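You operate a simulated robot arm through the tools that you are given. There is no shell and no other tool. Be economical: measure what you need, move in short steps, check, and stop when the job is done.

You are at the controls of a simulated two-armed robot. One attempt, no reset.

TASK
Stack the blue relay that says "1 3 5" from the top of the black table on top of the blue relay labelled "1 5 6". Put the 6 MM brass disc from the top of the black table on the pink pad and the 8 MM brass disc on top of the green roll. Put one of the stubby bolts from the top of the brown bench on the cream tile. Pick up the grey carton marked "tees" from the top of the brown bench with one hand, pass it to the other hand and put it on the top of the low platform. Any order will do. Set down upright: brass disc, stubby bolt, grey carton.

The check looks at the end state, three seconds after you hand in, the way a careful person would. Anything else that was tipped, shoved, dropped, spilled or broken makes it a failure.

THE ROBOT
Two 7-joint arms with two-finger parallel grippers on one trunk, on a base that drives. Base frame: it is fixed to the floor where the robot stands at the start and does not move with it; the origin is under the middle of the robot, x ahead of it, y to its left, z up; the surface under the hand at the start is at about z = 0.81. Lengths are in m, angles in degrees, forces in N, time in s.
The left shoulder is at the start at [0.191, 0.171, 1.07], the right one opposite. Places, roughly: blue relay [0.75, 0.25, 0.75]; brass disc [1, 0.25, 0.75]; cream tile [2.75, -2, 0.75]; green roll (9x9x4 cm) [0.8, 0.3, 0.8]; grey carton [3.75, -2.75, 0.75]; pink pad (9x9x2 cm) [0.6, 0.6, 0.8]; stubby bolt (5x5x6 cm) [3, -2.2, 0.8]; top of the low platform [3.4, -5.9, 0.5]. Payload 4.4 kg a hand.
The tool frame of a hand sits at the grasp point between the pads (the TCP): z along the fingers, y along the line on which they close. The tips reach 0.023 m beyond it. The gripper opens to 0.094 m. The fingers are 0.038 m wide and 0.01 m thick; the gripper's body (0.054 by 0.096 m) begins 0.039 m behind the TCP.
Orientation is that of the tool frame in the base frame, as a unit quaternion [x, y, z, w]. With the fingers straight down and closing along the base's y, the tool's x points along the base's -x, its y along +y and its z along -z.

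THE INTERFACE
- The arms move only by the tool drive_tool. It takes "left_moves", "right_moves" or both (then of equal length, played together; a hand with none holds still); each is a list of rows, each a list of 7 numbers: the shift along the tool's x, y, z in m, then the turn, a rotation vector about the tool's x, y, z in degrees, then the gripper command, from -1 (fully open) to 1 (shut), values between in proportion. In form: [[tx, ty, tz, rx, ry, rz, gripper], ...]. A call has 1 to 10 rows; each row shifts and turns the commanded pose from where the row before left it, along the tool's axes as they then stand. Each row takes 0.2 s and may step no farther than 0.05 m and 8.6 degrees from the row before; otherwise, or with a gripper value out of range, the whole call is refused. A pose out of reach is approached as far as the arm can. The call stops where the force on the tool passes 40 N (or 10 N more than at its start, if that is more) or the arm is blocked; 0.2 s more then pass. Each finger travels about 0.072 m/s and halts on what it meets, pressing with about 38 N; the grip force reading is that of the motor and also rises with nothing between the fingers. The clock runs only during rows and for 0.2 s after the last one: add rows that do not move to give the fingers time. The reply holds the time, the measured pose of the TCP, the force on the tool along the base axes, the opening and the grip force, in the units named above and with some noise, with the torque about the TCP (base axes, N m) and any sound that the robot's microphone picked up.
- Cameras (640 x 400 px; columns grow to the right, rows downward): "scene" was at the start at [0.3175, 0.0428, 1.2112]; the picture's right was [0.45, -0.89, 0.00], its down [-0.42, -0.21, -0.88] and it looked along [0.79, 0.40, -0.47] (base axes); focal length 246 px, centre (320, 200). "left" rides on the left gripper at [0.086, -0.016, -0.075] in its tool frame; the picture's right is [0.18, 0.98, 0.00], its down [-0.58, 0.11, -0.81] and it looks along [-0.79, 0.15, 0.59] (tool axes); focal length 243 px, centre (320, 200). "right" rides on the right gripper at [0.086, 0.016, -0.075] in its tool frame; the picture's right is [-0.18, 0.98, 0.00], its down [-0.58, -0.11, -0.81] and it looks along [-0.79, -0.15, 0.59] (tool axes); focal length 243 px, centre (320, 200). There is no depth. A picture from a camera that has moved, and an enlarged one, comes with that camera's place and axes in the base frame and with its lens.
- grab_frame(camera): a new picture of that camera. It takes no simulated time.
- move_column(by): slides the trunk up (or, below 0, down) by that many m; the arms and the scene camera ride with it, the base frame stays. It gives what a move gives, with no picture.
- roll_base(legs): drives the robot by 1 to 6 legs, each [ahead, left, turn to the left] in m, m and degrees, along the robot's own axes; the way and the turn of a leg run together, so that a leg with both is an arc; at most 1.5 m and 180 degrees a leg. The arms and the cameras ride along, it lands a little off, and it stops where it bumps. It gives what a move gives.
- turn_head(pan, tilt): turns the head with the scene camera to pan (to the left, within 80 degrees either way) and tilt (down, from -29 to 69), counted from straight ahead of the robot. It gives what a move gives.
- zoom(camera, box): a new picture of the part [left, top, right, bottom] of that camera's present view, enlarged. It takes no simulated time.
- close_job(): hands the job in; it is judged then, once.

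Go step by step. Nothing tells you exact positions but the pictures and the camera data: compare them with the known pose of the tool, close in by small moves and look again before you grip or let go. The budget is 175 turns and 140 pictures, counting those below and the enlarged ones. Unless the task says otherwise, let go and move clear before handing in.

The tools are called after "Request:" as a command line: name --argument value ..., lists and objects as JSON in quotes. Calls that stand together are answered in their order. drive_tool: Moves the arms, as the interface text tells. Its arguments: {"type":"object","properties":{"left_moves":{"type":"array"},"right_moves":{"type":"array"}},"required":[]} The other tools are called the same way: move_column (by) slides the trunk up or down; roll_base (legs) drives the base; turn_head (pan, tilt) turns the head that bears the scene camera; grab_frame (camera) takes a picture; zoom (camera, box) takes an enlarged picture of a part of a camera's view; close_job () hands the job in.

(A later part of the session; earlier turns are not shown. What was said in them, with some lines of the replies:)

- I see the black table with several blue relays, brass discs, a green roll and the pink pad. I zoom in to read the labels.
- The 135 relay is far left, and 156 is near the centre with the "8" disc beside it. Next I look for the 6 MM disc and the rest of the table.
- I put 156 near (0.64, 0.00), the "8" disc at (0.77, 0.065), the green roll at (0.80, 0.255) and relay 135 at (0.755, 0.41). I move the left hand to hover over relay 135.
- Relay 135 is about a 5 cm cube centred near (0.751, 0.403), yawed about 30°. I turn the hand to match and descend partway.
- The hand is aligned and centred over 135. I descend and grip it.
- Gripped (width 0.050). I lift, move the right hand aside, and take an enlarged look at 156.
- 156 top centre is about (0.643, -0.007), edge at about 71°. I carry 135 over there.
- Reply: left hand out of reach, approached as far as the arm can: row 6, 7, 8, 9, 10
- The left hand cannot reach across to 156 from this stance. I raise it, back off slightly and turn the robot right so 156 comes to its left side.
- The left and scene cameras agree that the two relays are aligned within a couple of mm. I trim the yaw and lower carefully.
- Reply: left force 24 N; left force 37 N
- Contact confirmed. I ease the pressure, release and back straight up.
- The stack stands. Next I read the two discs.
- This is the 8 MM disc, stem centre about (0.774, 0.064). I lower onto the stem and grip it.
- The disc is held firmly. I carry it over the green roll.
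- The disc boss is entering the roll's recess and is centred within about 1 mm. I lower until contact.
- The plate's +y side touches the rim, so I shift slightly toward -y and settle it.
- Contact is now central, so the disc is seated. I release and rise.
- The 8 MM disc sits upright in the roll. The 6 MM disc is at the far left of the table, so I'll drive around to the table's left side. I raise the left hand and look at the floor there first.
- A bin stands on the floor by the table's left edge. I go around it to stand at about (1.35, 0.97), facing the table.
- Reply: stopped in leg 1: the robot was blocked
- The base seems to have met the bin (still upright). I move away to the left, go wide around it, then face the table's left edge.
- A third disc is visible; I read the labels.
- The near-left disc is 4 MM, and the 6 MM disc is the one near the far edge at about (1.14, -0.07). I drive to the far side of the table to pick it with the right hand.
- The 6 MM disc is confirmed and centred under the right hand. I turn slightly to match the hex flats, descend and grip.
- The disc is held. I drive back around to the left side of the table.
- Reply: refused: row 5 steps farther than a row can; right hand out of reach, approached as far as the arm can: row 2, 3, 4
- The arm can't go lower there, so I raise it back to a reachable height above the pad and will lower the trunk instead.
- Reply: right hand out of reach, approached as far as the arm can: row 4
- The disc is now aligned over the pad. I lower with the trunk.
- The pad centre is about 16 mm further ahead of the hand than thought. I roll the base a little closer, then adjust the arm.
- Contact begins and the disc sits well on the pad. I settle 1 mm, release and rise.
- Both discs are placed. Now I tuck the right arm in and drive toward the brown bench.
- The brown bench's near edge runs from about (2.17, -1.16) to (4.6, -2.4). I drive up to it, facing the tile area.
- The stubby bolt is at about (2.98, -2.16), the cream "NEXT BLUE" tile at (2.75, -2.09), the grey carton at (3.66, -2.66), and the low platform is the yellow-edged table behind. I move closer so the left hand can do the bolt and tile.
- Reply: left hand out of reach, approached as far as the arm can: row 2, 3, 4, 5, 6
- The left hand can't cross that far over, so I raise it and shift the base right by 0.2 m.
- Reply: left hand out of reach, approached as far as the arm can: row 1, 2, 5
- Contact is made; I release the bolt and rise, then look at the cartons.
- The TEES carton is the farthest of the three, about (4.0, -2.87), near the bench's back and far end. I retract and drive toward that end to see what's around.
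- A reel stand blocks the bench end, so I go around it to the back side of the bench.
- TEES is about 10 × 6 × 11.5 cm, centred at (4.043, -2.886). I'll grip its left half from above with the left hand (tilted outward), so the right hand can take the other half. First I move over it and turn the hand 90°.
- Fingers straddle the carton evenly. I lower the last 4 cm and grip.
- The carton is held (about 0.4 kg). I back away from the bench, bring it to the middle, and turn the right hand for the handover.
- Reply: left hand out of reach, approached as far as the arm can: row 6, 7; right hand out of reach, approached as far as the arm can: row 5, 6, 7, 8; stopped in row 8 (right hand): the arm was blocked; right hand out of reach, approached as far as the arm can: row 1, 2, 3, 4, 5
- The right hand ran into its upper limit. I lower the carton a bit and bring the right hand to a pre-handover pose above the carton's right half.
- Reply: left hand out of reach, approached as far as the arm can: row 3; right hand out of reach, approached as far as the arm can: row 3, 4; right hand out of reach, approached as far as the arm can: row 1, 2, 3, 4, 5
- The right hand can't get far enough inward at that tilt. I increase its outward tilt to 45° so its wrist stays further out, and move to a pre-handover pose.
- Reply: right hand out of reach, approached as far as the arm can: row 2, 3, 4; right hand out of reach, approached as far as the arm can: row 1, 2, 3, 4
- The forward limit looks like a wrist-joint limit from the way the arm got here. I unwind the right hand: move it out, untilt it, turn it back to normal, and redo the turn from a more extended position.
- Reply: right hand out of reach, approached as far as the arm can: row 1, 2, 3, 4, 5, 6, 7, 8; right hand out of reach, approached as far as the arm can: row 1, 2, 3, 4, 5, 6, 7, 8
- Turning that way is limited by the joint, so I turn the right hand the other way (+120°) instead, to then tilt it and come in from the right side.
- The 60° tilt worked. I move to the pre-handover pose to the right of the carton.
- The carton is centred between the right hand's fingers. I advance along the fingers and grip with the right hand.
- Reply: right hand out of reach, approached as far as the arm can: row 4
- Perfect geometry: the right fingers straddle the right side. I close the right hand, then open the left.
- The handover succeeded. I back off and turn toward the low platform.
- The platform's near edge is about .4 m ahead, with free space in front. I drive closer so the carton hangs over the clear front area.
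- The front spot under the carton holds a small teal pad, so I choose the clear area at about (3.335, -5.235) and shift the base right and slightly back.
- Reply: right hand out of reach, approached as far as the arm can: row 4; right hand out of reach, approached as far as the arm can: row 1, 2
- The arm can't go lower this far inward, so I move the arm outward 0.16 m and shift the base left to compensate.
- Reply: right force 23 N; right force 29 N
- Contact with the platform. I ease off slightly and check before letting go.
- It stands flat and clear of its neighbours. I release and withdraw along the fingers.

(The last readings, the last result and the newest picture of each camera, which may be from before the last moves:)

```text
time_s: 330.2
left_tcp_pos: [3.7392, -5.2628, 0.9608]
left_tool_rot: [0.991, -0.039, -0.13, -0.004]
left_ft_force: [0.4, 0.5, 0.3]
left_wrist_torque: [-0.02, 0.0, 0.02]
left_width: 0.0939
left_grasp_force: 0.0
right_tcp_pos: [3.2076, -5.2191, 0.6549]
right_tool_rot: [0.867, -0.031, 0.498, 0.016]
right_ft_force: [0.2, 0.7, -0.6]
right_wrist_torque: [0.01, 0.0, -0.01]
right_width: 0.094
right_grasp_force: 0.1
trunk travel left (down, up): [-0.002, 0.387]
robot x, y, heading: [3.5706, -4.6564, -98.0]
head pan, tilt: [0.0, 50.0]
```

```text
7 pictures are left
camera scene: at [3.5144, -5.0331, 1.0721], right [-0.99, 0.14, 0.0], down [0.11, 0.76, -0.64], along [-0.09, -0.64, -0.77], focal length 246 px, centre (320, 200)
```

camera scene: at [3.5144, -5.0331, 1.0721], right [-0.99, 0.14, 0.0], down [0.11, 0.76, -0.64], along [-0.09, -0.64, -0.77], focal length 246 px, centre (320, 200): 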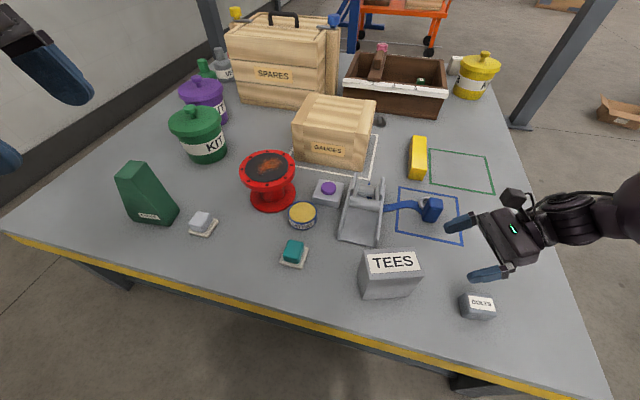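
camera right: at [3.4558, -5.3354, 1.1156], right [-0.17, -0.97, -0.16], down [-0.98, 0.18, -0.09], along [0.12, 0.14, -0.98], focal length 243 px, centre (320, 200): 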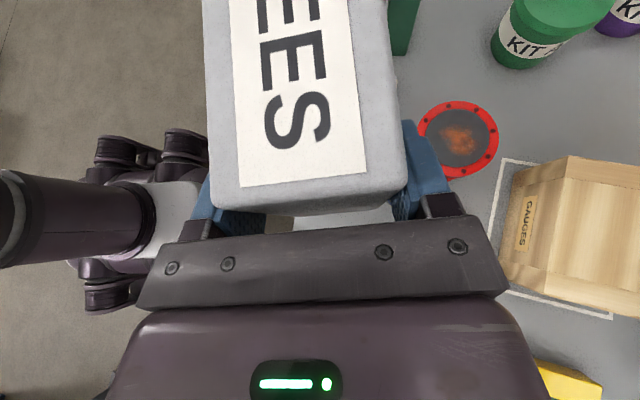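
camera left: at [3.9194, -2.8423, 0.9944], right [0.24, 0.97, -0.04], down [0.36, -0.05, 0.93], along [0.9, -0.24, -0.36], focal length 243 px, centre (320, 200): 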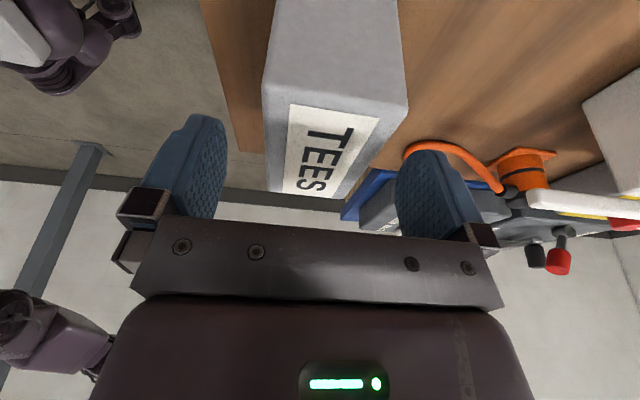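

The carton stands upright on the platform and everything else is in place. I raise the trunk and back clear.

Request:
move_column --by 0.15

Request:
roll_base --legs '[[-0.3, 0, 0]]'

Request:
grab_frame --camera "scene"

```text
time_s: 331.9
left_tcp_pos: [3.7396, -5.2657, 1.107]
left_tool_rot: [0.991, -0.04, -0.13, -0.006]
left_ft_force: [-0.6, 0.2, 0.0]
left_wrist_torque: [0.02, 0.0, -0.02]
left_width: 0.094
left_grasp_force: 0.1
right_tcp_pos: [3.2071, -5.2332, 0.8698]
right_tool_rot: [0.869, 0.005, 0.489, 0.076]
right_ft_force: [0.7, 0.6, 0.0]
right_wrist_torque: [-0.04, -0.07, 0.01]
right_width: 0.0944
right_grasp_force: 0.1
trunk travel left (down, up): [-0.152, 0.237]
robot x, y, heading: [3.5723, -4.6575, -98.3]
head pan, tilt: [0.0, 50.0]
```

```text
time_s: 334.0
left_tcp_pos: [3.7831, -4.9705, 1.1091]
left_tool_rot: [0.991, -0.04, -0.131, -0.005]
left_ft_force: [0.0, 0.0, -0.4]
left_wrist_torque: [-0.02, 0.0, 0.02]
left_width: 0.0943
left_grasp_force: 0.1
right_tcp_pos: [3.2505, -4.9405, 0.8732]
right_tool_rot: [0.868, 0.005, 0.49, 0.078]
right_ft_force: [-0.7, 0.1, -0.6]
right_wrist_torque: [-0.03, 0.0, -0.04]
right_width: 0.0941
right_grasp_force: 0.0
trunk travel left (down, up): [-0.152, 0.237]
robot x, y, heading: [3.6177, -4.3649, -98.4]
head pan, tilt: [0.0, 50.0]
```

```text
6 pictures are left
camera scene: at [3.5757, -4.6127, 1.2547], right [-0.99, 0.14, 0.0], down [0.11, 0.76, -0.64], along [-0.09, -0.64, -0.77], focal length 246 px, centre (320, 200)
```

scene: 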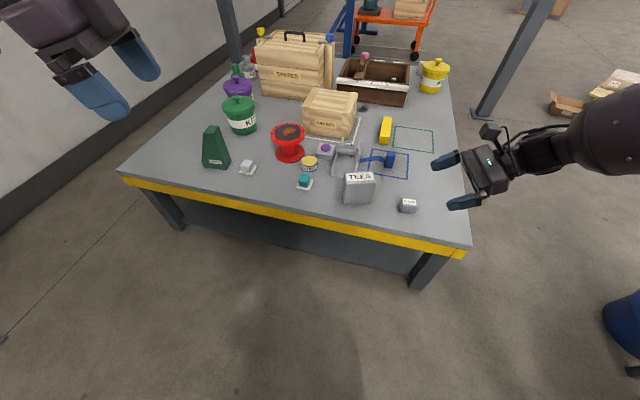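

All parts are placed, both hands are empty and clear, and I hand the job in.

Request:
close_job

```text
The job is handed in.
```

I finished every step and handed the job in; no result has come back yet.

- **Relays:** "1 3 5" is stacked on "1 5 6".
- **Brass discs:** the 6 MM disc is upright on the pink pad. The 8 MM disc is upright in the recess of the green roll.
- **Stubby bolt:** one is upright on the cream tile.
- **Grey carton:** I picked up "tees" with the left hand, passed it to the right, and set it upright on the low platform.

While driving around the black table, the base stopped once against something, most likely the bin on the floor beside it. The bin was still upright afterwards, but it may have moved slightly.
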